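You operate a simulated robot arm through the tools that you are given. There is no shell and no other tool.

You run a simulated two-armed robot. Do the job below in one go: nothing can be reset, and whatever is moved stays where it is left.

Task
Unbolt the cream box on the rails and draw the white board out.
Fine: set the blue switch to OUT for the push head and leave it so; bring the box back, open its lid and leave it open; the board rests on the railed plate. Where these are worked on the way, their far stop is far enough and under half their travel is too little: cream box on the rails.

Only the result counts: the job must be done as asked and must still hold three seconds after the hand-in. Knocking over, shifting, dropping, spilling or breaking anything else fails it. A push-on lid holds only when it is set on centred and level and pressed home; a screw cap is set on level and turned clockwise until tight.

Robot
Two 7-joint arms with two-finger parallel grippers on one trunk that stands fixed in place. Base frame: the origin is at the foot of the trunk, x ahead of it, y to its left, z up; the work surface is at about z = 0.86. Units: m, degrees, N and s.
The left shoulder is at [0.03, 0.119, 1.11], the right one opposite. With the tool pointing down near the work surface each hand reaches from about 0.24 to 0.66 m from the base axis, measured 20 degrees to its own side. Payload 3.43 kg a hand.
The tool frame of a hand sits at the grasp point between the pads (the TCP): z along the fingers, y along the line on which they close. The tips reach 0.03 m beyond it. Largest opening 0.094 m; finger width 0.028, thickness 0.01; the body of the gripper, 0.05 by 0.096 m, starts 0.055 m behind the TCP.
Orientation is told as [roll, pitch, yaw] about the base's x, y, z axes, in that order, counted from this pose: with the fingers straight down and closing along the base's y, the tool's x points along the base's -x, its y along +y and its z along -z.

Tools
- The arms move only by the tool servo_tool. It takes "left_targets", "right_targets" or both (then of equal length, played together; a hand with none holds still); each is one flat list of numbers, 7 for each row, row after row: the shift along the base's x, y, z in units of 20 mm (1.0 is 20 mm), then the turn, a rotation vector about the base's x, y, z in units of 4 degrees (1.0 is 4 degrees), then the gripper command, from -1 (fully open) to 1 (shut), values between in proportion. In form: [x, y, z, rx, ry, rz, hand, x, y, z, rx, ry, rz, hand, ...]. A call has 1 to 20 rows; each row shifts and turns the commanded pose from where the row before left it. A call with a number of a shift or a turn outside -1 to 1 is refused whole. Each row takes 0.2 s and may step no farther than 0.05 m and 8.6 degrees from the row before; otherwise, or with a gripper value out of range, the whole call is refused. Where a pose cannot be reached the arm comes as near as it can. A force on the tool above 90 N (or 10 N above the force at the start of the call, whichever is more), or a blocked arm, ends the call early, and 0.2 s more pass. The fingers move at their own pace (about 0.072 m/s each) and stop on an object; they squeeze with about 38 N. The grip force told is the motor's: it shows also when the fingers shut on nothing. Time passes only in rows, and 0.2 s behind the last, so rows that do not move let the fingers close. It gives the time, the measured TCP pose, the force on the tool (base axes), the opening and the grip force at its end, in the units of the frame above (readings bear some noise), with the torque about the TCP (base axes, N m) and any sound that the robot's microphone picked up.
- Cameras (640 x 400 px; columns grow to the right, rows downward): "scene" is now at [0.0373, -0.0105, 1.8055]; the picture's right is [-0.15, -0.99, 0.00], its down [-0.83, 0.12, -0.54] and it looks along [0.53, -0.08, -0.84] (base axes); focal length 311 px, centre (320, 200). "left" rides on the left gripper at [0.076, -0.014, -0.103] in its tool frame; the picture's right is [0.18, 0.98, 0.00], its down [-0.75, 0.14, -0.64] and it looks along [-0.63, 0.12, 0.77] (tool axes); focal length 243 px, centre (320, 200). "right" rides on the right gripper at [0.076, 0.014, -0.102] in its tool frame; the picture's right is [-0.18, 0.98, 0.00], its down [-0.75, -0.14, -0.64] and it looks along [-0.63, -0.12, 0.77] (tool axes); focal length 243 px, centre (320, 200). There is no depth. A picture from a camera that has moved, and an enlarged one, comes with that camera's place and axes in the base frame and with its lens.
- grab_frame(camera): a new picture of that camera. The clock stands still meanwhile.
- move_column(by): slides the trunk up (or, below 0, down) by that many m; the arms and the scene camera ride with it, the base frame stays. It gives what a move gives, with no picture.
- aim_head(pan, tilt): turns the head with the scene camera to pan (to the left, within 143 degrees either way) and tilt (down, from -29 to 69), counted from straight ahead of the robot. It gives what a move gives.
- close_up(camera, box): a new picture of the part [left, top, right, bottom] of that camera's present view, enlarged. The clock stands still meanwhile.
- finish_job(): hands the job in; it is judged then, once.

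Nothing tells you positions but the pictures and the camera data. Unless the task says otherwise, let go and move clear before handing in.

The tools are called after ">>>" as a command line: name --argument value ..., lists and objects as JSON in quotes. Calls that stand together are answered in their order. servo_tool: Moves the arms, as the interface text tells. Its arguments: {"type":"object","properties":{"left_targets":{"type":"array","items":{"type":"number"}},"right_targets":{"type":"array","items":{"type":"number"}}},"required":[]} The other tools are called the same way: move_column (by) slides the trunk up or down; aim_head (pan, tilt) turns the head that bears the scene camera; grab_frame (camera) takes a picture; close_up (camera, box) takes an enlarged picture of a part of a camera's view; finish_job () hands the job in.

At the start:

```text
clock: 0.0
left_tcp_pos: [0.4251, 0.0633, 1.3359]
left_ee_rot: [0.0, 0.0, 0.0]
left_ft_force: [-0.6, -0.1, -0.4]
left_torque: [0.0, 0.02, 0.0]
left_gripper_width: 0.0941
left_grip_force: 0.1
right_tcp_pos: [0.4405, -0.3972, 1.2526]
right_ee_rot: [0.0, 0.0, 0.0]
right_ft_force: [0.0, 0.7, 0.2]
right_torque: [0.01, 0.0, 0.0]
right_gripper_width: 0.0943
right_grip_force: 0.0
trunk travel left (down, up): [-0.375, 0.035]
head pan, tilt: [-8.4, 57.6]
```

scene: 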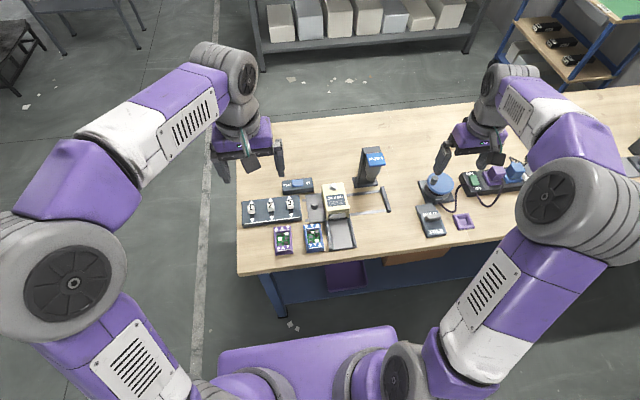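
right: 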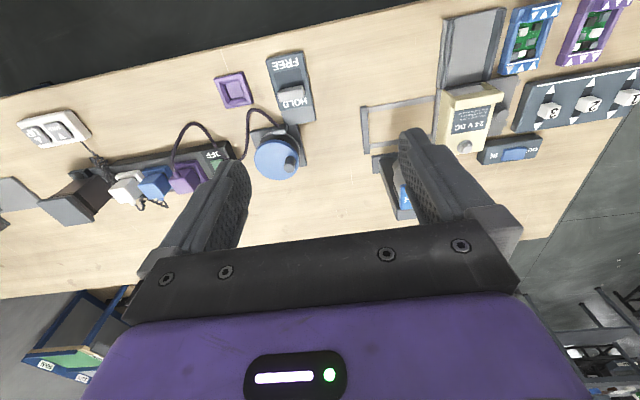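
left: 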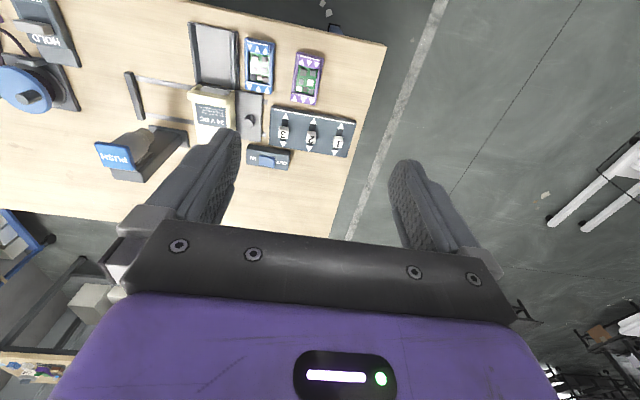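

I see a bench with a panel of numbered switches, a blue slide switch, a cream box on rails, a push head and other devices. First I take enlarged pictures to understand the layout.

>>> close_up --camera "scene" --box '[230, 130, 420, 260]'

>>> close_up --camera "left" --box '[80, 0, 390, 200]'

>>> close_up --camera "right" --box '[340, 0, 640, 220]'

>>> close_up --camera "scene" --box '[400, 130, 560, 250]'

```text
3.08 times, centred on (325, 195) of scene
camera zoom: at [0.0373, -0.0105, 1.8055], right [-0.15, -0.99, 0.0], down [-0.83, 0.12, -0.54], along [0.53, -0.08, -0.84], focal length 957 px, centre (305, 215)
```

zoom: 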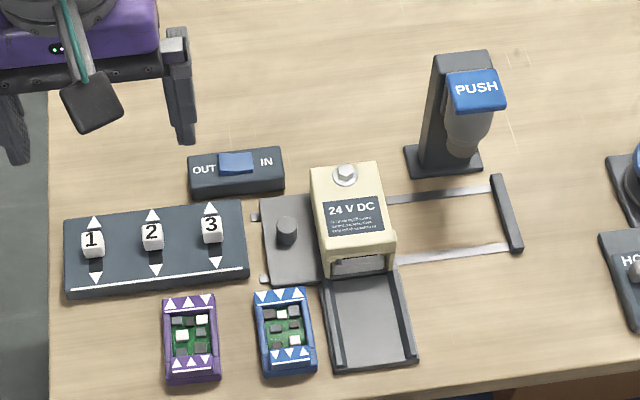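

```text
2.00 times, centred on (235, 100) of left
camera zoom: at [0.3493, 0.048, 1.4388], right [-0.18, 0.98, 0.0], down [0.75, 0.14, 0.64], along [0.63, 0.12, -0.77], focal length 485 px, centre (490, 400)
```

zoom: 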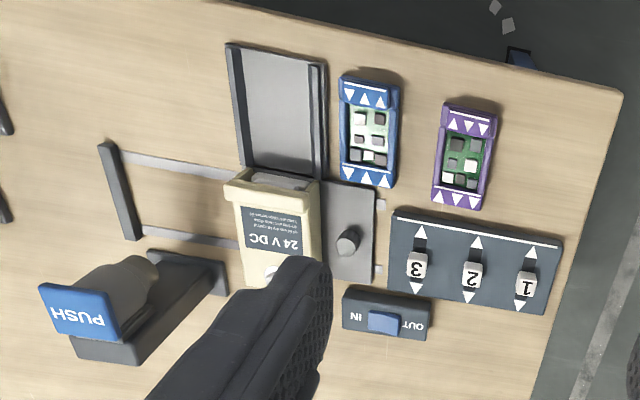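

```text
1.82 times, centred on (490, 110) of right
camera zoom: at [0.364, -0.3849, 1.3557], right [0.18, 0.98, 0.0], down [0.75, -0.14, 0.64], along [0.63, -0.12, -0.77], focal length 441 px, centre (11, 364)
```

zoom: 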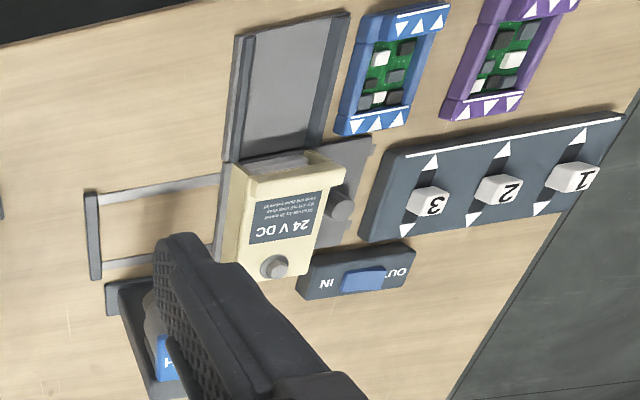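

```text
3.33 times, centred on (480, 190) of scene
camera zoom: at [0.0373, -0.0105, 1.8055], right [-0.15, -0.99, 0.0], down [-0.83, 0.12, -0.54], along [0.53, -0.08, -0.84], focal length 1037 px, centre (-213, 233)
```

zoom: 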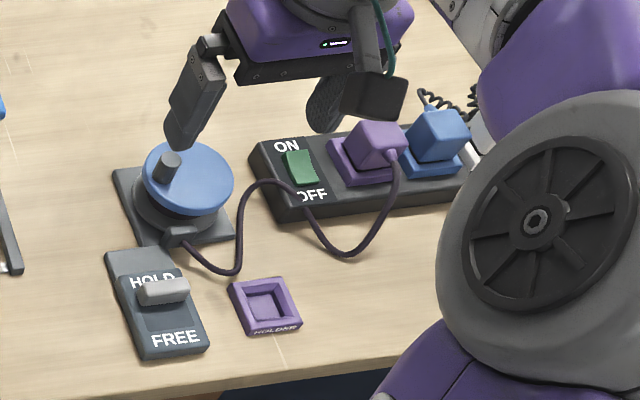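

I need finer detail of the box, its bolt, lid and slot, and the push head. I take closer pictures of each.

>>> close_up --camera "scene" --box '[290, 170, 370, 255]'

>>> close_up --camera "scene" --box '[340, 130, 410, 220]'

>>> close_up --camera "left" --box '[180, 70, 300, 180]'

>>> close_up --camera "right" --box '[420, 60, 560, 180]'

```text
4.71 times, centred on (330, 212) of scene
camera zoom: at [0.0373, -0.0105, 1.8055], right [-0.15, -0.99, 0.0], down [-0.83, 0.12, -0.54], along [0.53, -0.08, -0.84], focal length 1464 px, centre (273, 141)
```

zoom: 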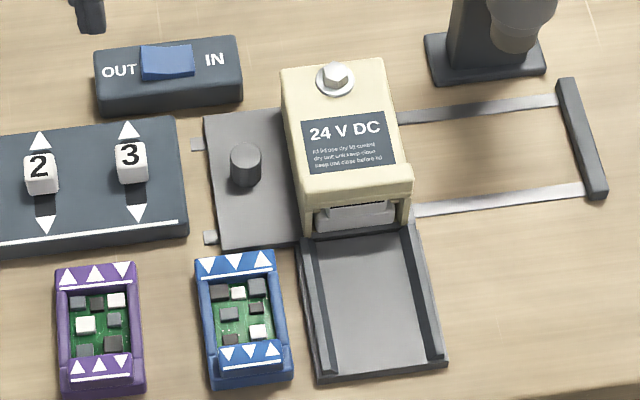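

```text
4.44 times, centred on (375, 175) of scene
camera zoom: at [0.0373, -0.0105, 1.8055], right [-0.15, -0.99, 0.0], down [-0.83, 0.12, -0.54], along [0.53, -0.08, -0.84], focal length 1383 px, centre (76, 311)
```

zoom: 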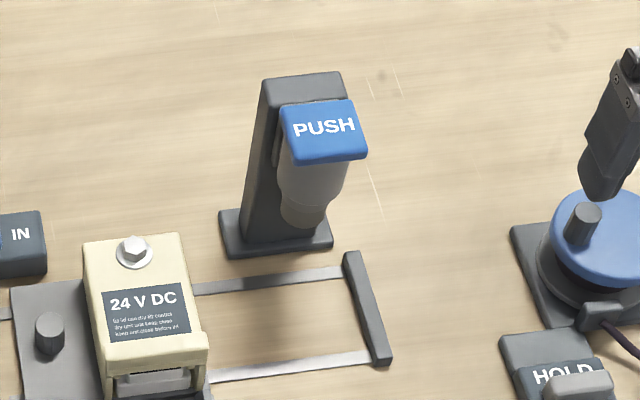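

```text
3.64 times, centred on (240, 125) of left
camera zoom: at [0.3493, 0.048, 1.4388], right [-0.18, 0.98, 0.0], down [0.75, 0.14, 0.64], along [0.63, 0.12, -0.77], focal length 882 px, centre (611, 473)
```

zoom: 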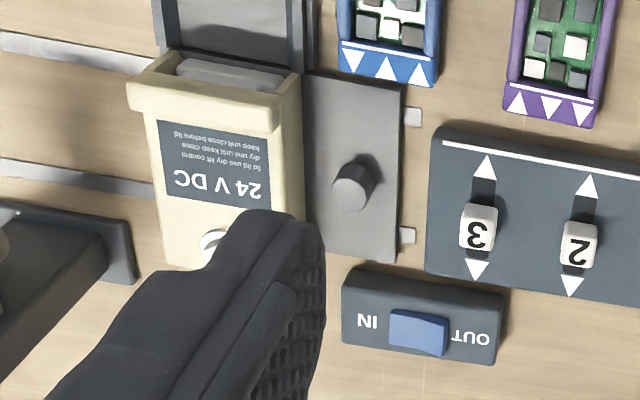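

```text
3.33 times, centred on (490, 120) of right
camera zoom: at [0.364, -0.3849, 1.3557], right [0.18, 0.98, 0.0], down [0.75, -0.14, 0.64], along [0.63, -0.12, -0.77], focal length 809 px, centre (-247, 467)
```

zoom: 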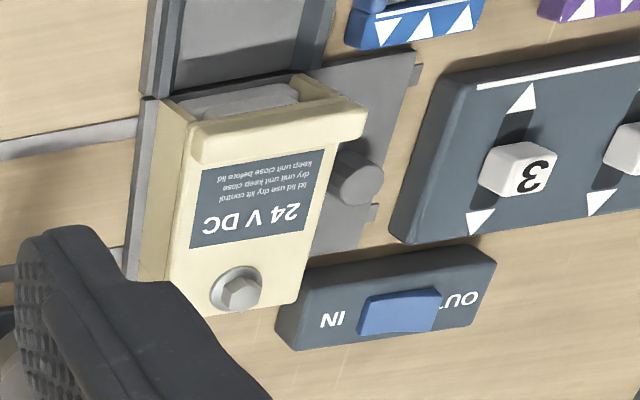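

The cream box has a hex bolt at its far end, and the rails lead to the right, under the push head's nose. The carriage has a black knob as a handle, and the box front opens onto a railed tray. I bring the left hand lower to look at the switch and the box close up.

>>> servo_tool --left_targets '[0.3, -0.3, -0.98, 0, 0, 0, -1, 0.3, -0.3, -0.98, 0, 0, 0, -1, 0.3, -0.3, -0.98, 0, 0, 0, -1, 0.3, -0.3, -0.98, 0, 0, 0, -1, 0.3, -0.3, -0.98, 0, 0, 0, -1, 0.3, -0.3, -0.98, 0, 0, 0, -1, 0.3, -0.3, -0.98, 0, 0, 0, -1, 0.3, -0.3, -0.98, 0, 0, 0, -1, 0.3, -0.3, -0.98, 0, 0, 0, -1, 0.3, -0.3, -0.98, 0, 0, 0, -1]'

>>> grab_frame --camera "left"

>>> grab_frame --camera "scene"

```text
clock: 2.2
left_tcp_pos: [0.4838, 0.0029, 1.141]
left_ee_rot: [0.1, 0.1, 0.0]
left_ft_force: [0.7, 0.6, -0.1]
left_torque: [0.05, 0.02, -0.02]
left_gripper_width: 0.0942
left_grip_force: 0.1
right_tcp_pos: [0.4411, -0.3992, 1.253]
right_ee_rot: [0.0, 0.0, -0.1]
right_ft_force: [-0.1, 0.2, -1.0]
right_torque: [0.0, -0.01, 0.01]
right_gripper_width: 0.0937
right_grip_force: 0.0
trunk travel left (down, up): [-0.375, 0.035]
head pan, tilt: [-8.4, 57.6]
```

```text
taken
camera left: at [0.4086, -0.0126, 1.2427], right [-0.18, 0.98, 0.0], down [0.75, 0.14, 0.64], along [0.63, 0.12, -0.77], focal length 243 px, centre (320, 200)
```

left: 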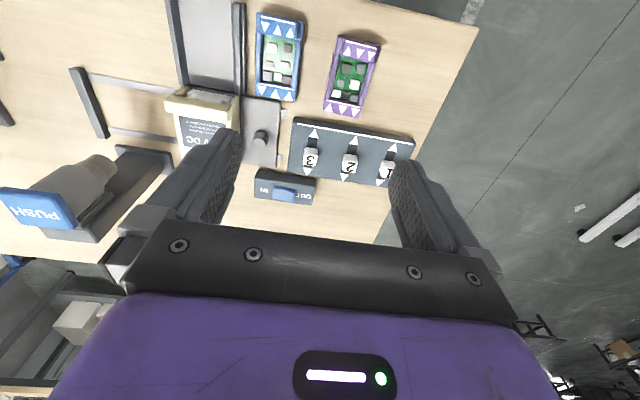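

```text
taken
camera scene: at [0.038, -0.0109, 1.8054], right [-0.15, -0.99, 0.0], down [-0.84, 0.12, -0.54], along [0.53, -0.08, -0.84], focal length 311 px, centre (320, 200)
```

scene: 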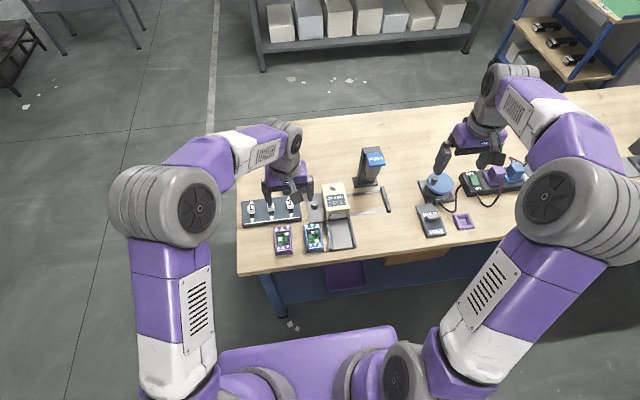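

The switch sits just ahead of the left hand. I take enlarged views of it and of the box before moving further.

>>> close_up --camera "left" --box '[240, 150, 340, 215]'

>>> close_up --camera "left" --box '[140, 60, 300, 180]'

>>> close_up --camera "left" --box '[0, 130, 180, 250]'

```text
6.15 times, centred on (290, 182) of left
camera zoom: at [0.4086, -0.0126, 1.2427], right [-0.18, 0.98, 0.0], down [0.75, 0.14, 0.64], along [0.63, 0.12, -0.77], focal length 1493 px, centre (505, 308)
```

zoom: 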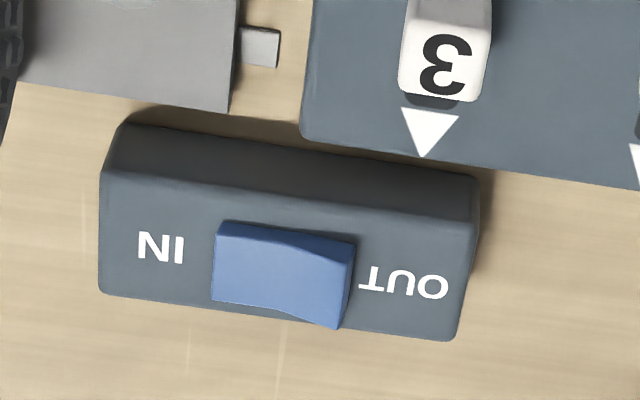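

```text
3.33 times, centred on (220, 120) of left
camera zoom: at [0.4086, -0.0126, 1.2427], right [-0.18, 0.98, 0.0], down [0.75, 0.14, 0.64], along [0.63, 0.12, -0.77], focal length 809 px, centre (653, 467)
```

zoom: 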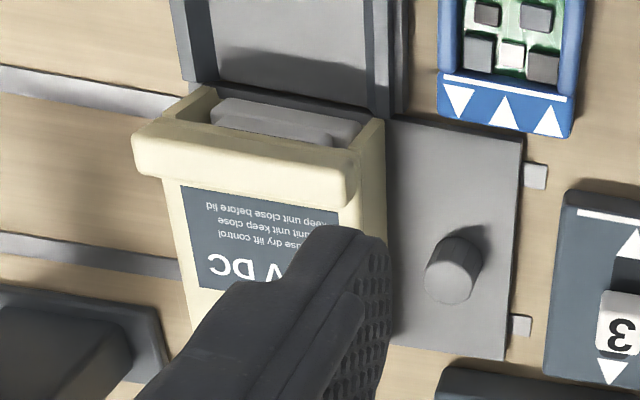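

```text
3.33 times, centred on (90, 190) of left
camera zoom: at [0.4086, -0.0126, 1.2427], right [-0.18, 0.98, 0.0], down [0.75, 0.14, 0.64], along [0.63, 0.12, -0.77], focal length 809 px, centre (1087, 233)
```

zoom: 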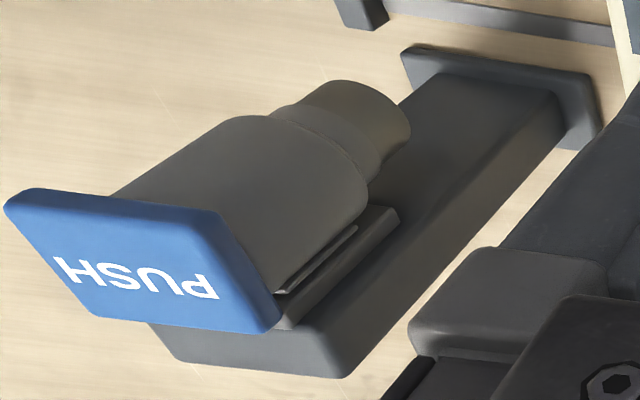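

The blue rocker is tipped to IN: its OUT end (left, about [0.693, -0.010, 0.89]) stands up. I bring the left hand, closed and tilted forward, over that end.

>>> servo_tool --left_targets '[0.965, -0.065, -0.92, 0, -0.75, 0, 1, 0.965, -0.065, -0.92, 0, -0.75, 0, 1, 0.965, -0.065, -0.92, 0, -0.75, 0, 1, 0.965, -0.065, -0.92, 0, -0.75, 0, 1, 0.965, -0.065, -0.92, 0, -0.75, 0, 1, 0.965, -0.065, -0.92, 0, -0.75, 0, 1, 0.965, -0.065, -0.92, 0, -0.75, 0, 1, 0.965, -0.065, -0.92, 0, -0.75, 0, 1, 0.965, -0.065, -0.92, 0, -0.75, 0, 1, 0.965, -0.065, -0.92, 0, -0.75, 0, 1]'

>>> close_up --camera "scene" --box '[230, 130, 420, 260]'

>>> grab_frame --camera "left"

```text
clock: 4.4
left_tcp_pos: [0.6791, -0.0112, 0.955]
left_ee_rot: [0.1, -30.1, 0.0]
left_ft_force: [-0.1, -0.2, 0.1]
left_torque: [0.03, 0.02, 0.03]
left_gripper_width: 0.0001
left_grip_force: 33.2
right_tcp_pos: [0.4419, -0.398, 1.2529]
right_ee_rot: [0.0, 0.0, 0.1]
right_ft_force: [0.2, -0.4, 0.1]
right_torque: [0.0, 0.0, 0.0]
right_gripper_width: 0.0939
right_grip_force: 0.1
trunk travel left (down, up): [-0.375, 0.035]
head pan, tilt: [-8.4, 57.6]
```

```text
3.08 times, centred on (325, 195) of scene
camera zoom: at [0.0382, -0.0106, 1.8054], right [-0.15, -0.99, 0.0], down [-0.84, 0.12, -0.54], along [0.53, -0.08, -0.84], focal length 957 px, centre (305, 215)
```

zoom: 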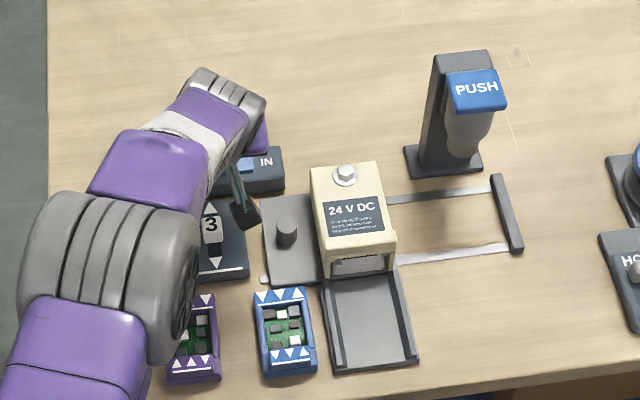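

```text
taken
camera left: at [0.5625, -0.0265, 1.0058], right [-0.16, 0.98, -0.09], down [0.33, 0.14, 0.93], along [0.93, 0.12, -0.35], focal length 243 px, centre (320, 200)
```

left: 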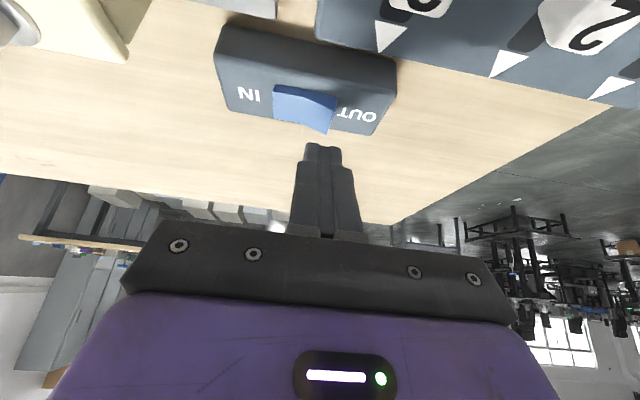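

The fingertips hang above the raised OUT end. I check the alignment up close.

>>> close_up --camera "left" --box '[200, 10, 420, 240]'

```text
1.74 times, centred on (310, 125) of left
camera zoom: at [0.5625, -0.0265, 1.0058], right [-0.16, 0.98, -0.09], down [0.33, 0.14, 0.93], along [0.93, 0.12, -0.35], focal length 422 px, centre (337, 330)
```

zoom: 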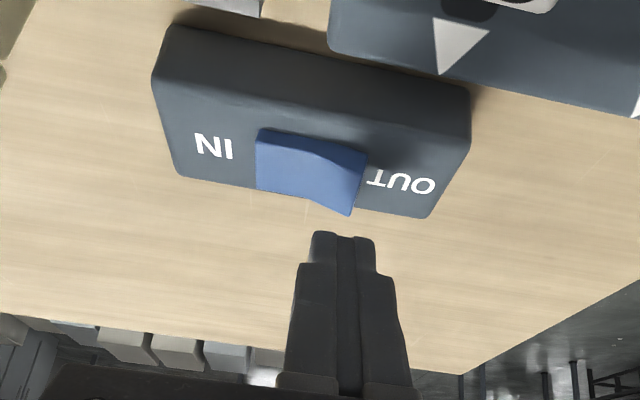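

Alignment is good. I press down on the OUT end in small steps.

>>> servo_tool --left_targets '[0.3, 0.05, -0.75, 0, 0, 0, 1, 0, 0, -0.4, 0, 0, 0, 1, 0, 0, -0.25, 0, 0, 0, 1, 0, 0, -0.25, 0, 0, 0, 1]'

>>> close_up --camera "left" --box '[200, 10, 420, 240]'

```text
clock: 5.4
left_tcp_pos: [0.6838, -0.0094, 0.9312]
left_ee_rot: [-0.2, -30.9, -0.1]
left_ft_force: [-10.5, 6.6, 33.8]
left_torque: [-0.11, 0.22, -0.05]
left_gripper_width: 0.0
left_grip_force: 33.1
right_tcp_pos: [0.4374, -0.3975, 1.2554]
right_ee_rot: [0.0, -0.3, 0.0]
right_ft_force: [0.8, 0.3, 0.6]
right_torque: [-0.01, 0.0, -0.01]
right_gripper_width: 0.0939
right_grip_force: 0.0
trunk travel left (down, up): [-0.375, 0.035]
head pan, tilt: [-8.4, 57.6]
heard: click
```

```text
1.74 times, centred on (310, 125) of left
camera zoom: at [0.567, -0.0251, 0.9799], right [-0.16, 0.98, -0.1], down [0.32, 0.14, 0.94], along [0.93, 0.12, -0.34], focal length 422 px, centre (337, 330)
```

zoom: 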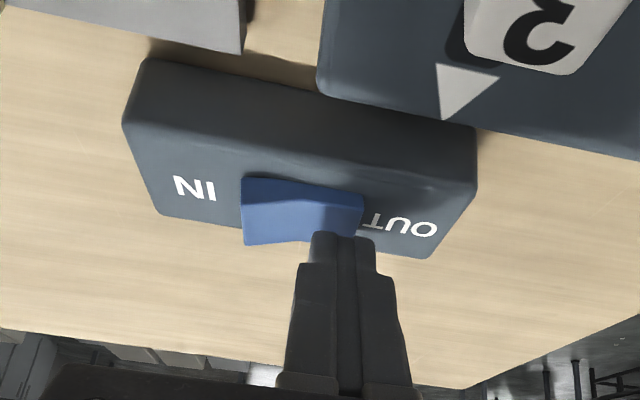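

A click was heard and the rocker now tips to OUT. I lift the left hand off and move it back, keeping it clear on the left.

>>> servo_tool --left_targets '[0, 0, 0.8, 0, 0, 0, 1, 0, 0, 1, 0, 0, 0, 1, 0, 0, 1, 0, 0, 0, 1, -0.5, 0.2, 1, 0, 0, 0, 1, -0.9, 0.5, 1, 0, 0.75, 0, 1, -0.9, 0.5, 1, 0, 0.75, 0, 1, -0.9, 0.5, 1, 0, 0.75, 0, 1, -0.9, 0.5, 1, 0, 0.75, 0, 1, -0.9, 0.5, 1, 0, 0.75, 0, 1, -0.9, 0.5, 1, 0, 0.75, 0, 1, -0.9, 0.5, 0.5, 0, 0.75, 0, 1, -0.9, 0.5, 0.5, 0, 0.75, 0, 1, -0.9, 0.5, 0.2, 0, 0.75, 0, 1, -0.9, 0.5, 0, 0, 0.75, 0, 1]'

>>> close_up --camera "scene" --box '[230, 130, 420, 260]'

>>> grab_frame --camera "left"

>>> grab_frame --camera "right"

```text
clock: 8.4
left_tcp_pos: [0.4942, 0.0954, 1.1414]
left_ee_rot: [0.0, 0.1, 0.1]
left_ft_force: [-0.1, -0.2, -0.4]
left_torque: [0.0, -0.02, -0.02]
left_gripper_width: 0.0002
left_grip_force: 33.2
right_tcp_pos: [0.4402, -0.3984, 1.2522]
right_ee_rot: [0.1, 0.0, 0.1]
right_ft_force: [-0.1, 0.1, 0.1]
right_torque: [0.0, 0.0, 0.0]
right_gripper_width: 0.0942
right_grip_force: 0.1
trunk travel left (down, up): [-0.375, 0.035]
head pan, tilt: [-8.4, 57.6]
```

```text
3.08 times, centred on (325, 195) of scene
camera zoom: at [0.037, -0.0101, 1.8055], right [-0.15, -0.99, 0.0], down [-0.83, 0.12, -0.54], along [0.53, -0.08, -0.84], focal length 957 px, centre (305, 215)
```

zoom: 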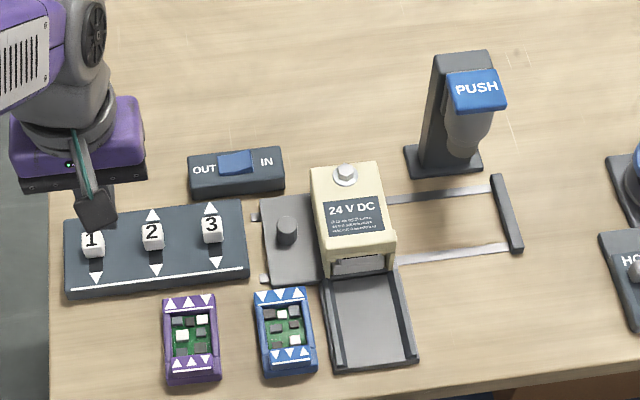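

```text
taken
camera left: at [0.4186, 0.08, 1.2441], right [-0.18, 0.98, 0.0], down [0.75, 0.14, 0.64], along [0.63, 0.12, -0.77], focal length 243 px, centre (320, 200)
```

left: 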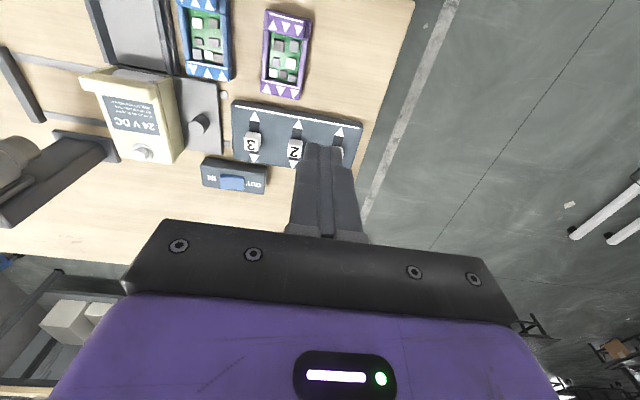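

```text
taken
camera right: at [0.3638, -0.3846, 1.3559], right [0.18, 0.98, 0.0], down [0.75, -0.14, 0.64], along [0.63, -0.12, -0.77], focal length 243 px, centre (320, 200)
```

right: 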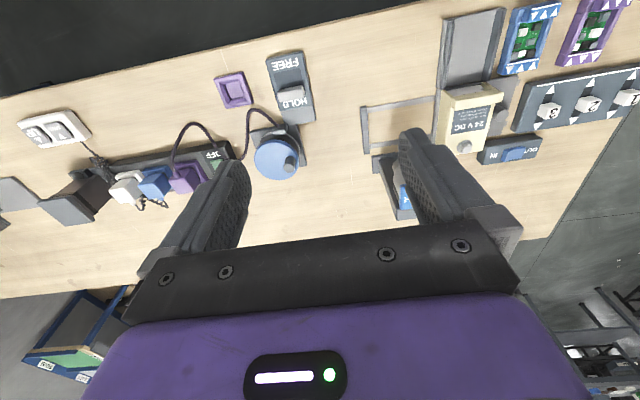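

The switch now stays at OUT. From this left view the box is well seen, so I zoom in on the box, knob and switch.

>>> close_up --camera "left" --box '[70, 50, 280, 200]'

>>> close_up --camera "left" --box '[70, 50, 230, 170]'

>>> close_up --camera "scene" --box '[310, 175, 360, 235]'

```text
2.67 times, centred on (175, 125) of left
camera zoom: at [0.4186, 0.08, 1.2441], right [-0.18, 0.98, 0.0], down [0.75, 0.14, 0.64], along [0.63, 0.12, -0.77], focal length 647 px, centre (707, 400)
```

zoom: 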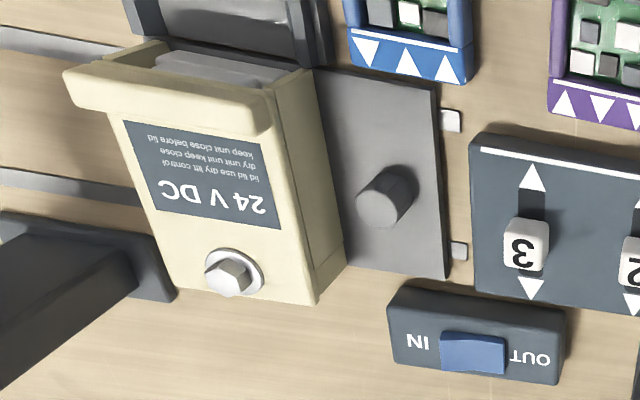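

```text
3.33 times, centred on (150, 110) of left
camera zoom: at [0.4186, 0.08, 1.2441], right [-0.18, 0.98, 0.0], down [0.75, 0.14, 0.64], along [0.63, 0.12, -0.77], focal length 809 px, centre (887, 500)
```

zoom: 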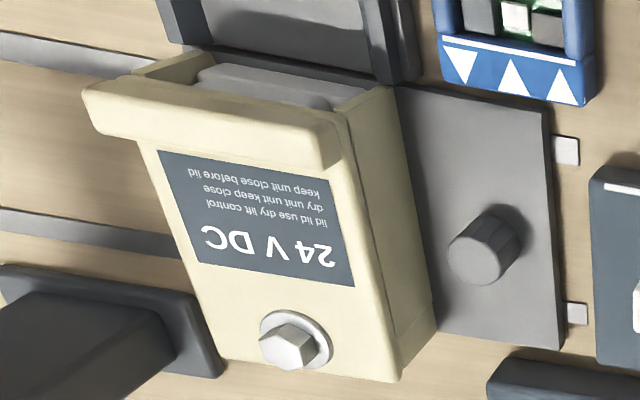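

```text
6.67 times, centred on (335, 205) of scene
camera zoom: at [0.037, -0.0101, 1.8055], right [-0.15, -0.99, 0.0], down [-0.83, 0.12, -0.54], along [0.53, -0.08, -0.84], focal length 2074 px, centre (220, 167)
```

zoom: 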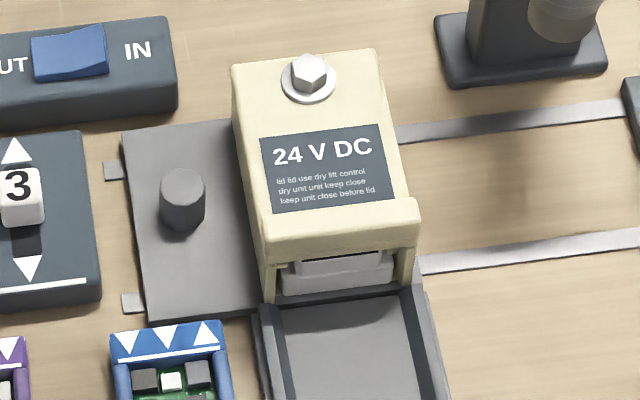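

The knob stands at about [0.599, -0.0735], top z 0.90, with roughly 2 cm of gap to the box wall. I bring the right hand, tilted forward and half closed, above the knob, and shift the left hand further left.

>>> servo_tool --right_targets '[0.424, 0.956, -0.815, 0, -0.441, 0, -1, 0.424, 0.956, -0.815, 0, -0.441, 0, -1, 0.424, 0.956, -0.815, 0, -0.441, 0, -0.5, 0.424, 0.956, -0.815, 0, -0.441, 0, 0, 0.424, 0.956, -0.815, 0, -0.441, 0, 0.2, 0.424, 0.956, -0.815, 0, -0.441, 0, 0.2, 0.424, 0.956, -0.815, 0, -0.441, 0, 0.2, 0.424, 0.956, -0.815, 0, -0.441, 0, 0.2, 0.424, 0.956, -0.815, 0, -0.441, 0, 0.2, 0.424, 0.956, -0.815, 0, -0.441, 0, 0.2, 0.424, 0.956, -0.815, 0, -0.441, 0, 0.2, 0.424, 0.956, -0.815, 0, -0.441, 0, 0.2, 0.424, 0.956, -0.815, 0, -0.441, 0, 0.2, 0.424, 0.956, -0.815, 0, -0.441, 0, 0.2, 0.424, 0.956, -0.815, 0, -0.441, 0, 0.2, 0.424, 0.956, -0.815, 0, -0.441, 0, 0.2, 0.424, 0.956, -0.815, 0, -0.441, 0, 0.2]' --left_targets '[-0.15, 0.35, 0, 0, 0, 0, 1, -0.15, 0.35, 0, 0, 0, 0, 1, -0.15, 0.35, 0, 0, 0, 0, 1, -0.15, 0.35, 0, 0, 0, 0, 1, -0.15, 0.35, 0, 0, 0, 0, 1, -0.15, 0.35, 0, 0, 0, 0, 1, -0.15, 0.35, 0, 0, 0, 0, 1, -0.15, 0.35, 0, 0, 0, 0, 1, -0.15, 0.35, 0, 0, 0, 0, 1, -0.15, 0.35, 0, 0, 0, 0, 1, -0.15, 0.35, 0, 0, 0, 0, 1, -0.15, 0.35, 0, 0, 0, 0, 1, -0.15, 0.35, 0, 0, 0, 0, 1, -0.15, 0.35, 0, 0, 0, 0, 1, -0.15, 0.35, 0, 0, 0, 0, 1, -0.15, 0.35, 0, 0, 0, 0, 1, -0.15, 0.35, 0, 0, 0, 0, 1]'

>>> grab_frame --camera "right"

>>> grab_frame --camera "scene"

```text
clock: 12.0
left_tcp_pos: [0.4415, 0.2155, 1.1429]
left_ee_rot: [0.0, 0.0, 0.0]
left_ft_force: [0.6, 0.3, -0.7]
left_torque: [-0.01, 0.02, 0.0]
left_gripper_width: 0.0002
left_grip_force: 33.0
right_tcp_pos: [0.5842, -0.0726, 0.9761]
right_ee_rot: [0.0, -29.9, -0.1]
right_ft_force: [-0.1, 0.0, -0.3]
right_torque: [-0.02, 0.01, 0.02]
right_gripper_width: 0.0376
right_grip_force: 0.1
trunk travel left (down, up): [-0.375, 0.035]
head pan, tilt: [-8.4, 57.6]
```

```text
taken
camera right: at [0.4672, -0.0587, 1.0281], right [0.16, 0.98, 0.09], down [0.33, -0.14, 0.93], along [0.93, -0.12, -0.35], focal length 243 px, centre (320, 200)
```

right: 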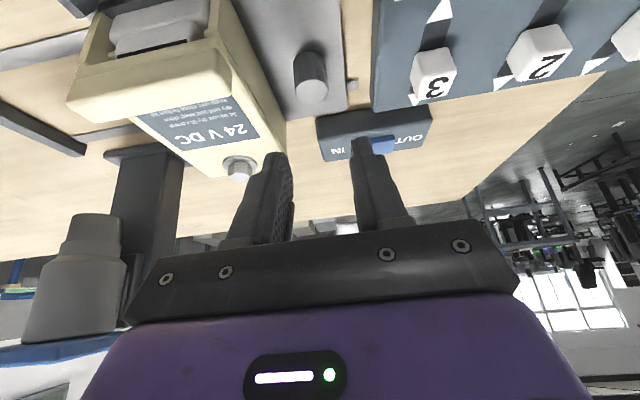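

```text
taken
camera scene: at [0.0376, -0.0095, 1.8054], right [-0.15, -0.99, 0.0], down [-0.84, 0.12, -0.54], along [0.53, -0.08, -0.84], focal length 311 px, centre (320, 200)
```

scene: 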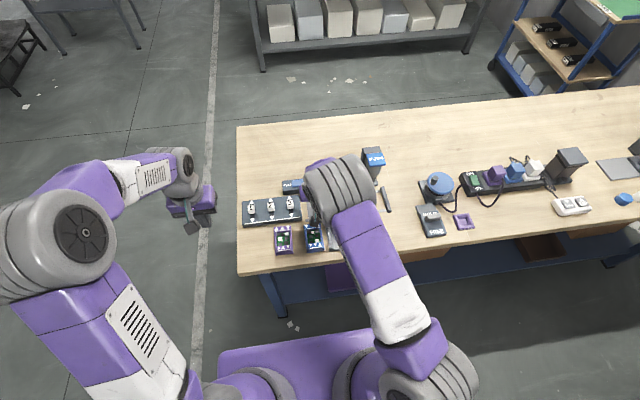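

The right hand is above the knob and gives a good view of the box. I zoom in to study it and check the alignment.

>>> close_up --camera "right" --box '[60, 0, 300, 190]'

>>> close_up --camera "right" --box '[220, 20, 420, 250]'

```text
2.11 times, centred on (180, 95) of right
camera zoom: at [0.4672, -0.0587, 1.0281], right [0.16, 0.98, 0.09], down [0.33, -0.14, 0.93], along [0.93, -0.12, -0.35], focal length 511 px, centre (615, 421)
```

zoom: 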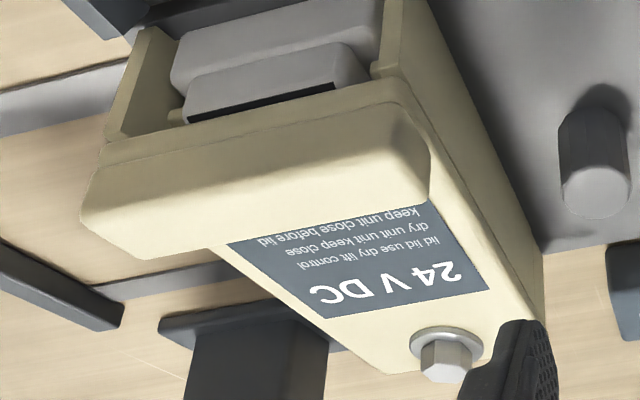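

```text
1.74 times, centred on (320, 135) of right
camera zoom: at [0.4672, -0.0587, 1.0281], right [0.16, 0.98, 0.09], down [0.33, -0.14, 0.93], along [0.93, -0.12, -0.35], focal length 422 px, centre (320, 313)
```

zoom: 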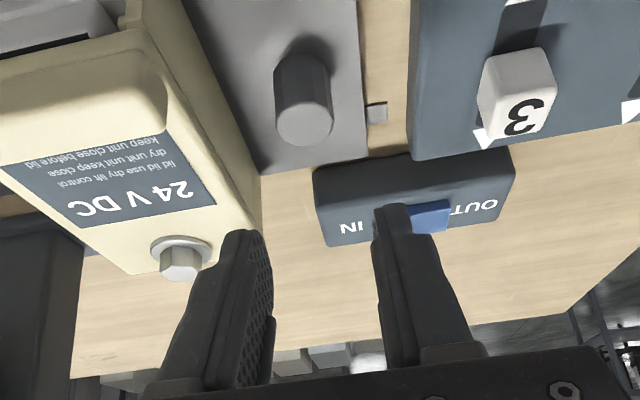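

The knob is confirmed at about [0.598, -0.074]. I lower the hand around it with the opening at 34 mm.

>>> servo_tool --right_targets '[0, -0.05, -0.6, 0, 0, 0, 0.28, 0, 0, -0.8, 0, 0, 0, 0.28, 0, 0, -0.8, 0, 0, 0, 0.28, 0, 0, -0.6, 0, 0, 0, 0.28]'

>>> close_up --camera "right" --box '[180, 20, 440, 250]'

```text
clock: 13.0
left_tcp_pos: [0.4387, 0.2144, 1.1457]
left_ee_rot: [0.1, -0.4, 0.0]
left_ft_force: [0.1, -0.6, -0.2]
left_torque: [0.03, 0.0, 0.05]
left_gripper_width: 0.0
left_grip_force: 33.3
right_tcp_pos: [0.5859, -0.0734, 0.9282]
right_ee_rot: [0.1, -31.0, 0.0]
right_ft_force: [-15.8, -3.6, 57.2]
right_torque: [-1.86, 0.84, -0.47]
right_gripper_width: 0.036
right_grip_force: 1.0
trunk travel left (down, up): [-0.375, 0.035]
head pan, tilt: [-8.4, 57.6]
```

```text
1.74 times, centred on (310, 135) of right
camera zoom: at [0.4672, -0.0608, 0.9774], right [0.16, 0.98, 0.1], down [0.32, -0.14, 0.94], along [0.94, -0.12, -0.33], focal length 422 px, centre (337, 313)
```

zoom: 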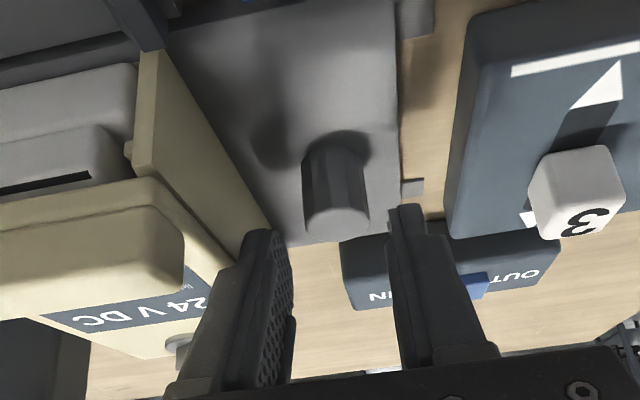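

The right finger's outer side touched the lid's edge. I raise the hand, shift it a few millimetres to the left and lower it again.

>>> servo_tool --right_targets '[0, 0, 0.8, 0, 0, 0, 0.234, 0, 0.18, 0.2, 0, 0, 0, 0.234, 0, 0, 0, 0, 0, 0, 0.234]'

>>> close_up --camera "right" --box '[180, 20, 440, 250]'

```text
clock: 13.8
left_tcp_pos: [0.4442, 0.2144, 1.1427]
left_ee_rot: [0.0, 0.0, 0.0]
left_ft_force: [0.8, 0.1, 0.5]
left_torque: [0.01, 0.02, 0.01]
left_gripper_width: 0.0
left_grip_force: 32.8
right_tcp_pos: [0.5834, -0.0701, 0.9375]
right_ee_rot: [0.0, -29.7, 0.0]
right_ft_force: [0.2, -0.4, -0.2]
right_torque: [0.0, 0.01, 0.01]
right_gripper_width: 0.0358
right_grip_force: 0.1
trunk travel left (down, up): [-0.375, 0.035]
head pan, tilt: [-8.4, 57.6]
```

```text
1.74 times, centred on (310, 135) of right
camera zoom: at [0.4672, -0.0574, 0.9893], right [0.16, 0.98, 0.09], down [0.34, -0.14, 0.93], along [0.93, -0.12, -0.35], focal length 422 px, centre (337, 313)
```

zoom: 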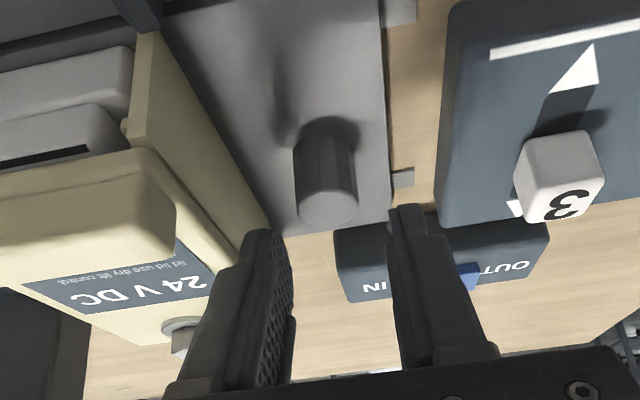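

The fingers straddle the knob in the picture. I lower in small steps.

>>> servo_tool --right_targets '[0, 0, -0.4, 0, 0, 0, 0.234, 0, 0, -0.4, 0, 0, 0, 0.234, 0, 0, -0.4, 0, 0, 0, 0.234]'

>>> close_up --camera "right" --box '[180, 20, 440, 250]'

```text
clock: 14.6
left_tcp_pos: [0.4427, 0.2147, 1.143]
left_ee_rot: [0.0, 0.0, 0.0]
left_ft_force: [-0.3, -0.1, -0.3]
left_torque: [-0.03, -0.03, 0.01]
left_gripper_width: 0.0
left_grip_force: 33.0
right_tcp_pos: [0.5854, -0.0698, 0.9149]
right_ee_rot: [-0.1, -30.0, 0.0]
right_ft_force: [-0.2, 0.6, 0.2]
right_torque: [0.01, -0.01, 0.01]
right_gripper_width: 0.0362
right_grip_force: 0.0
trunk travel left (down, up): [-0.375, 0.035]
head pan, tilt: [-8.4, 57.6]
```

```text
1.74 times, centred on (310, 135) of right
camera zoom: at [0.4683, -0.0573, 0.966], right [0.16, 0.98, 0.09], down [0.33, -0.14, 0.93], along [0.93, -0.12, -0.35], focal length 422 px, centre (337, 313)
```

zoom: 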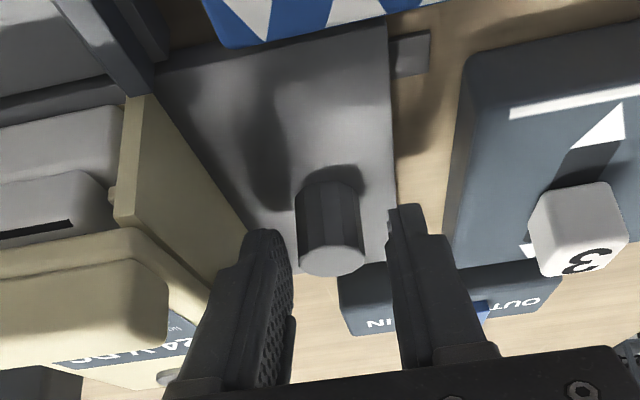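

The fingers are around the knob without contact. I go down a few millimetres more, then close on it while centring.

>>> servo_tool --right_targets '[0, 0, -0.25, 0, 0, 0, 0.234, 0, -0.1, 0, 0, 0, 0, 0.35, 0, -0.08, 0, 0, 0, 0, 0.5, 0, 0, 0, 0, 0, 0, 1, 0, 0, 0, 0, 0, 0, 1]'

>>> close_up --camera "right" --box '[180, 20, 440, 250]'

```text
clock: 15.8
left_tcp_pos: [0.4426, 0.2152, 1.1421]
left_ee_rot: [0.0, 0.0, 0.1]
left_ft_force: [0.1, -0.2, -1.0]
left_torque: [-0.01, 0.01, 0.03]
left_gripper_width: 0.0
left_grip_force: 33.2
right_tcp_pos: [0.5845, -0.0737, 0.9096]
right_ee_rot: [0.0, -30.0, 0.0]
right_ft_force: [1.0, 3.1, -2.1]
right_torque: [-0.1, -0.73, 0.06]
right_gripper_width: 0.0236
right_grip_force: 44.6
trunk travel left (down, up): [-0.375, 0.035]
head pan, tilt: [-8.4, 57.6]
```

```text
1.74 times, centred on (310, 135) of right
camera zoom: at [0.4674, -0.0611, 0.9613], right [0.16, 0.98, 0.09], down [0.33, -0.14, 0.93], along [0.93, -0.12, -0.35], focal length 422 px, centre (337, 313)
```

zoom: 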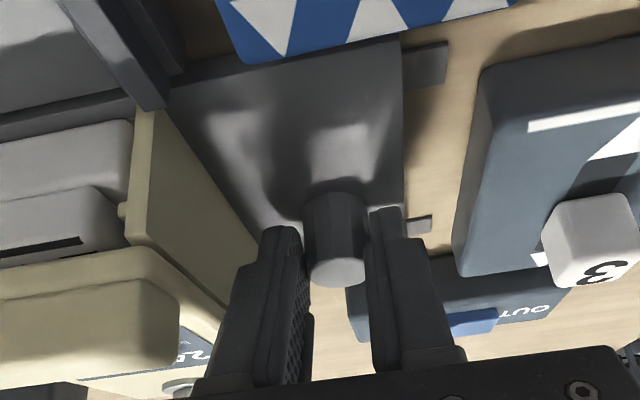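

The knob is gripped (23.6 mm). I slide the carriage right along the rails, first 60 mm, and check.

>>> servo_tool --right_targets '[0, -0.5, 0, 0, 0, 0, 1, 0, -0.5, 0, 0, 0, 0, 1, 0, -0.5, 0, 0, 0, 0, 1, 0, -0.5, 0, 0, 0, 0, 1, 0, -0.5, 0, 0, 0, 0, 1, 0, -0.5, 0, 0, 0, 0, 1]'

>>> close_up --camera "scene" --box '[270, 130, 430, 260]'

>>> grab_frame --camera "right"

```text
clock: 17.2
left_tcp_pos: [0.4434, 0.2144, 1.1438]
left_ee_rot: [0.1, 0.0, 0.0]
left_ft_force: [-0.5, -0.3, -0.1]
left_torque: [0.03, 0.02, 0.0]
left_gripper_width: 0.0
left_grip_force: 33.0
right_tcp_pos: [0.5857, -0.1351, 0.9099]
right_ee_rot: [0.0, -29.8, 0.0]
right_ft_force: [-1.9, -1.2, 0.3]
right_torque: [0.21, 0.51, 0.06]
right_gripper_width: 0.0237
right_grip_force: 44.9
trunk travel left (down, up): [-0.375, 0.035]
head pan, tilt: [-8.4, 57.6]
```

```text
3.08 times, centred on (350, 195) of scene
camera zoom: at [0.0368, -0.0115, 1.8055], right [-0.15, -0.99, 0.0], down [-0.83, 0.12, -0.54], along [0.53, -0.08, -0.84], focal length 957 px, centre (228, 215)
```

zoom: 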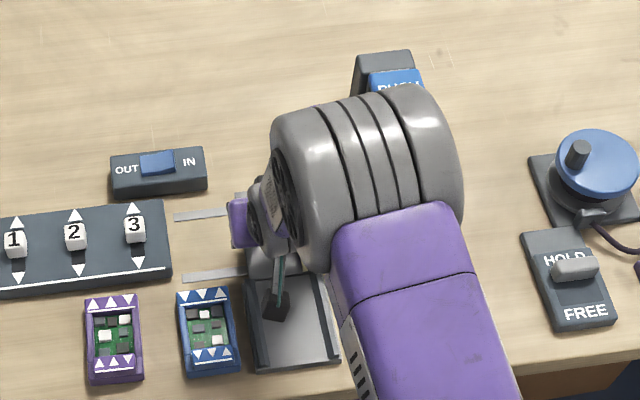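

```text
taken
camera right: at [0.4676, -0.1224, 0.9617], right [0.16, 0.98, 0.09], down [0.33, -0.14, 0.93], along [0.93, -0.12, -0.35], focal length 243 px, centre (320, 200)
```

right: 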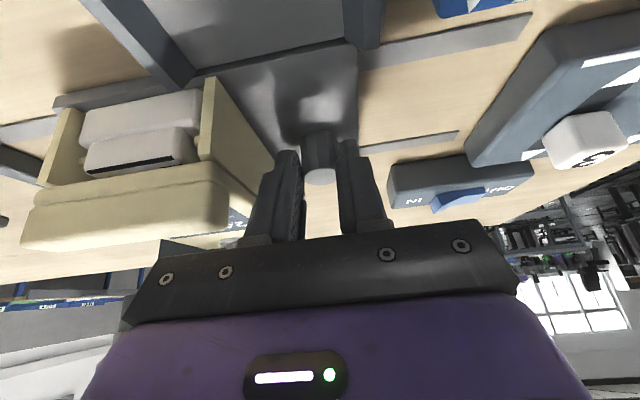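

The carriage slides smoothly and nothing else moved. I go on another 50 mm and look again.

>>> servo_tool --right_targets '[0, -0.5, 0, 0, 0, 0, 1, 0, -0.5, 0, 0, 0, 0, 1, 0, -0.5, 0, 0, 0, 0, 1, 0, -0.5, 0, 0, 0, 0, 1, 0, -0.5, 0, 0, 0, 0, 1]'

>>> grab_frame --camera "right"

```text
clock: 18.4
left_tcp_pos: [0.4437, 0.2145, 1.143]
left_ee_rot: [0.0, 0.1, 0.0]
left_ft_force: [0.2, -0.1, -0.1]
left_torque: [0.0, -0.01, 0.01]
left_gripper_width: 0.0002
left_grip_force: 33.1
right_tcp_pos: [0.5846, -0.1867, 0.9101]
right_ee_rot: [0.1, -29.8, -0.1]
right_ft_force: [-2.6, -0.5, -1.6]
right_torque: [-0.28, 0.55, -0.21]
right_gripper_width: 0.0235
right_grip_force: 45.1
trunk travel left (down, up): [-0.375, 0.035]
head pan, tilt: [-8.4, 57.6]
```

```text
taken
camera right: at [0.4676, -0.1727, 0.9615], right [0.16, 0.98, 0.09], down [0.33, -0.14, 0.93], along [0.93, -0.12, -0.35], focal length 243 px, centre (320, 200)
```

right: 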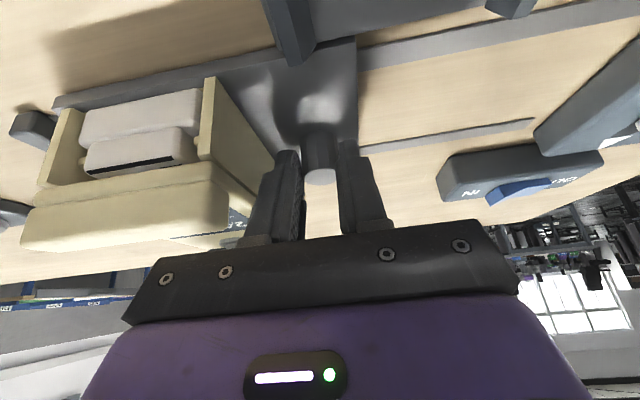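

About 113 mm travelled; the end bar is near. I continue in small steps until the stop.

>>> servo_tool --right_targets '[0, -0.25, 0, 0, 0, 0, 1, 0, -0.25, 0, 0, 0, 0, 1, 0, -0.25, 0, 0, 0, 0, 1, 0, -0.2, 0, 0, 0, 0, 1]'

>>> grab_frame --camera "right"

```text
clock: 19.4
left_tcp_pos: [0.4439, 0.2156, 1.1433]
left_ee_rot: [0.0, 0.0, 0.0]
left_ft_force: [-0.9, 0.0, 0.3]
left_torque: [-0.01, 0.0, 0.01]
left_gripper_width: 0.0003
left_grip_force: 33.1
right_tcp_pos: [0.5858, -0.2024, 0.9097]
right_ee_rot: [0.0, -29.9, 0.0]
right_ft_force: [-2.3, 2.8, -2.6]
right_torque: [-0.21, 0.85, -0.1]
right_gripper_width: 0.0236
right_grip_force: 45.1
trunk travel left (down, up): [-0.375, 0.035]
head pan, tilt: [-8.4, 57.6]
```

```text
taken
camera right: at [0.4676, -0.1899, 0.9615], right [0.16, 0.98, 0.09], down [0.33, -0.14, 0.93], along [0.93, -0.12, -0.35], focal length 243 px, centre (320, 200)
```

right: 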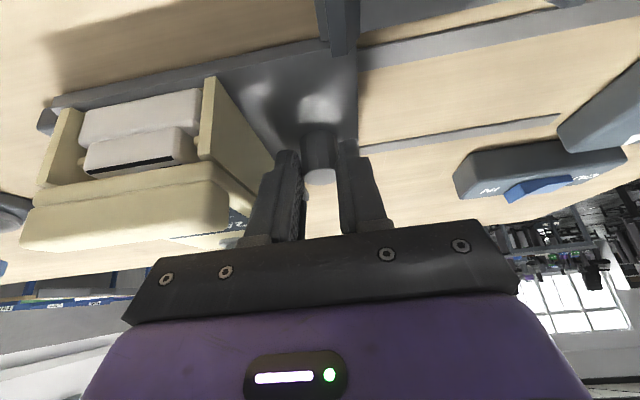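

Nearly there: 129 mm travelled with no stop force yet. A few more small steps.

>>> servo_tool --right_targets '[0, -0.15, 0, 0, 0, 0, 1, 0, -0.15, 0, 0, 0, 0, 1, 0, -0.15, 0, 0, 0, 0, 1]'

>>> close_up --camera "right" --box '[0, 60, 260, 260]'

```text
clock: 20.2
left_tcp_pos: [0.4422, 0.2164, 1.1424]
left_ee_rot: [-0.3, 0.0, 0.0]
left_ft_force: [0.6, -0.9, -0.3]
left_torque: [-0.01, 0.01, 0.01]
left_gripper_width: 0.0002
left_grip_force: 33.0
right_tcp_pos: [0.5853, -0.2035, 0.91]
right_ee_rot: [0.3, -29.9, 0.3]
right_ft_force: [-5.8, 31.8, -2.0]
right_torque: [0.06, 0.35, 0.38]
right_gripper_width: 0.0236
right_grip_force: 45.4
trunk travel left (down, up): [-0.375, 0.035]
head pan, tilt: [-8.4, 57.6]
```

```text
2.00 times, centred on (130, 160) of right
camera zoom: at [0.4675, -0.1914, 0.9615], right [0.15, 0.98, 0.1], down [0.33, -0.14, 0.93], along [0.93, -0.11, -0.35], focal length 485 px, centre (700, 280)
```

zoom: 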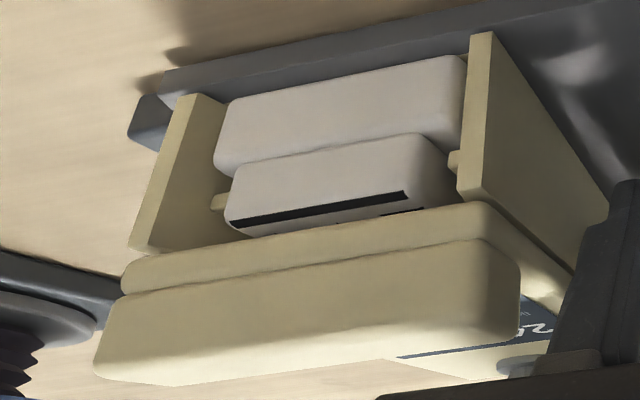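

The carriage hit the far stop (32 N) after 130 mm. I relax the push, open slightly and lift straight up, then back away.

>>> servo_tool --right_targets '[0, 0.4, 0, 0, 0, 0, 1, 0, 0.17, 0, 0, 0, 0, 0.3, 0, 0, 0, 0, 0, 0, 0.234, 0, 0, 0, 0, 0, 0, 0.234, 0, 0, 0.5, 0, 0, 0, 0.234, 0, 0, 1, 0, 0, 0, 0.234, 0, 0, 1, 0, 0, 0, 0.234, -0.5, 0, 1, 0, 0, 0, 0.234, -1, 0, 1, 0, 0, 0, 0.234, -1, -0.3, 1, 0, 0, 0, 0.5, -1, -0.3, 1, 0, 0, 0, 1, -1, -0.3, 1, 0, 0, 0, 1]'

>>> grab_frame --camera "right"

>>> close_up --camera "scene" --box '[270, 130, 430, 260]'

```text
clock: 22.8
left_tcp_pos: [0.443, 0.2134, 1.1443]
left_ee_rot: [0.0, 0.0, 0.0]
left_ft_force: [-0.3, 0.1, 0.9]
left_torque: [0.03, -0.02, -0.02]
left_gripper_width: 0.0
left_grip_force: 33.4
right_tcp_pos: [0.4943, -0.2182, 1.0601]
right_ee_rot: [0.0, -30.0, 0.0]
right_ft_force: [-0.2, 0.3, -0.9]
right_torque: [0.01, -0.02, 0.01]
right_gripper_width: 0.0
right_grip_force: 33.3
trunk travel left (down, up): [-0.375, 0.035]
head pan, tilt: [-8.4, 57.6]
```

```text
taken
camera right: at [0.3764, -0.2052, 1.1113], right [0.16, 0.98, 0.09], down [0.33, -0.14, 0.93], along [0.93, -0.12, -0.35], focal length 243 px, centre (320, 200)
```

right: 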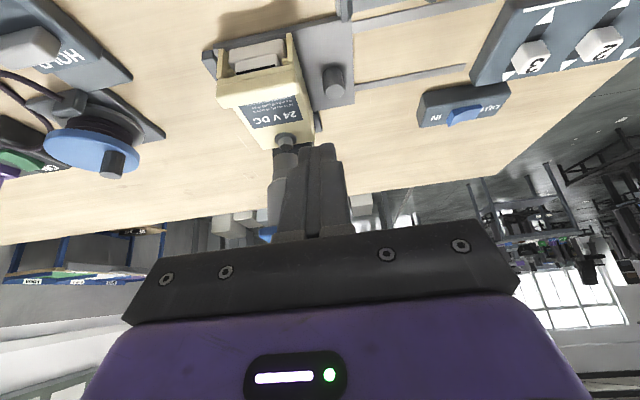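

```text
3.08 times, centred on (350, 195) of scene
camera zoom: at [0.036, -0.0107, 1.8055], right [-0.15, -0.99, 0.0], down [-0.83, 0.12, -0.54], along [0.53, -0.08, -0.84], focal length 957 px, centre (228, 215)
```

zoom: 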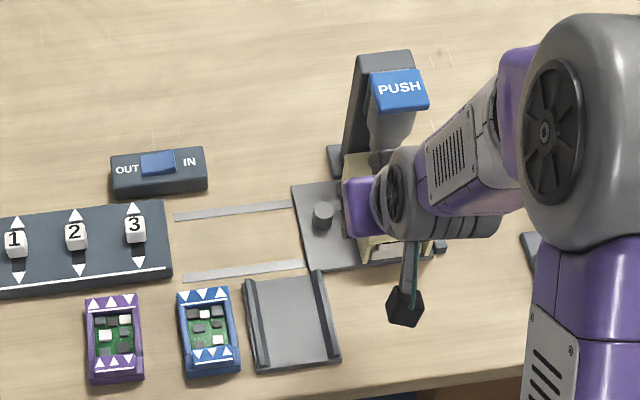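

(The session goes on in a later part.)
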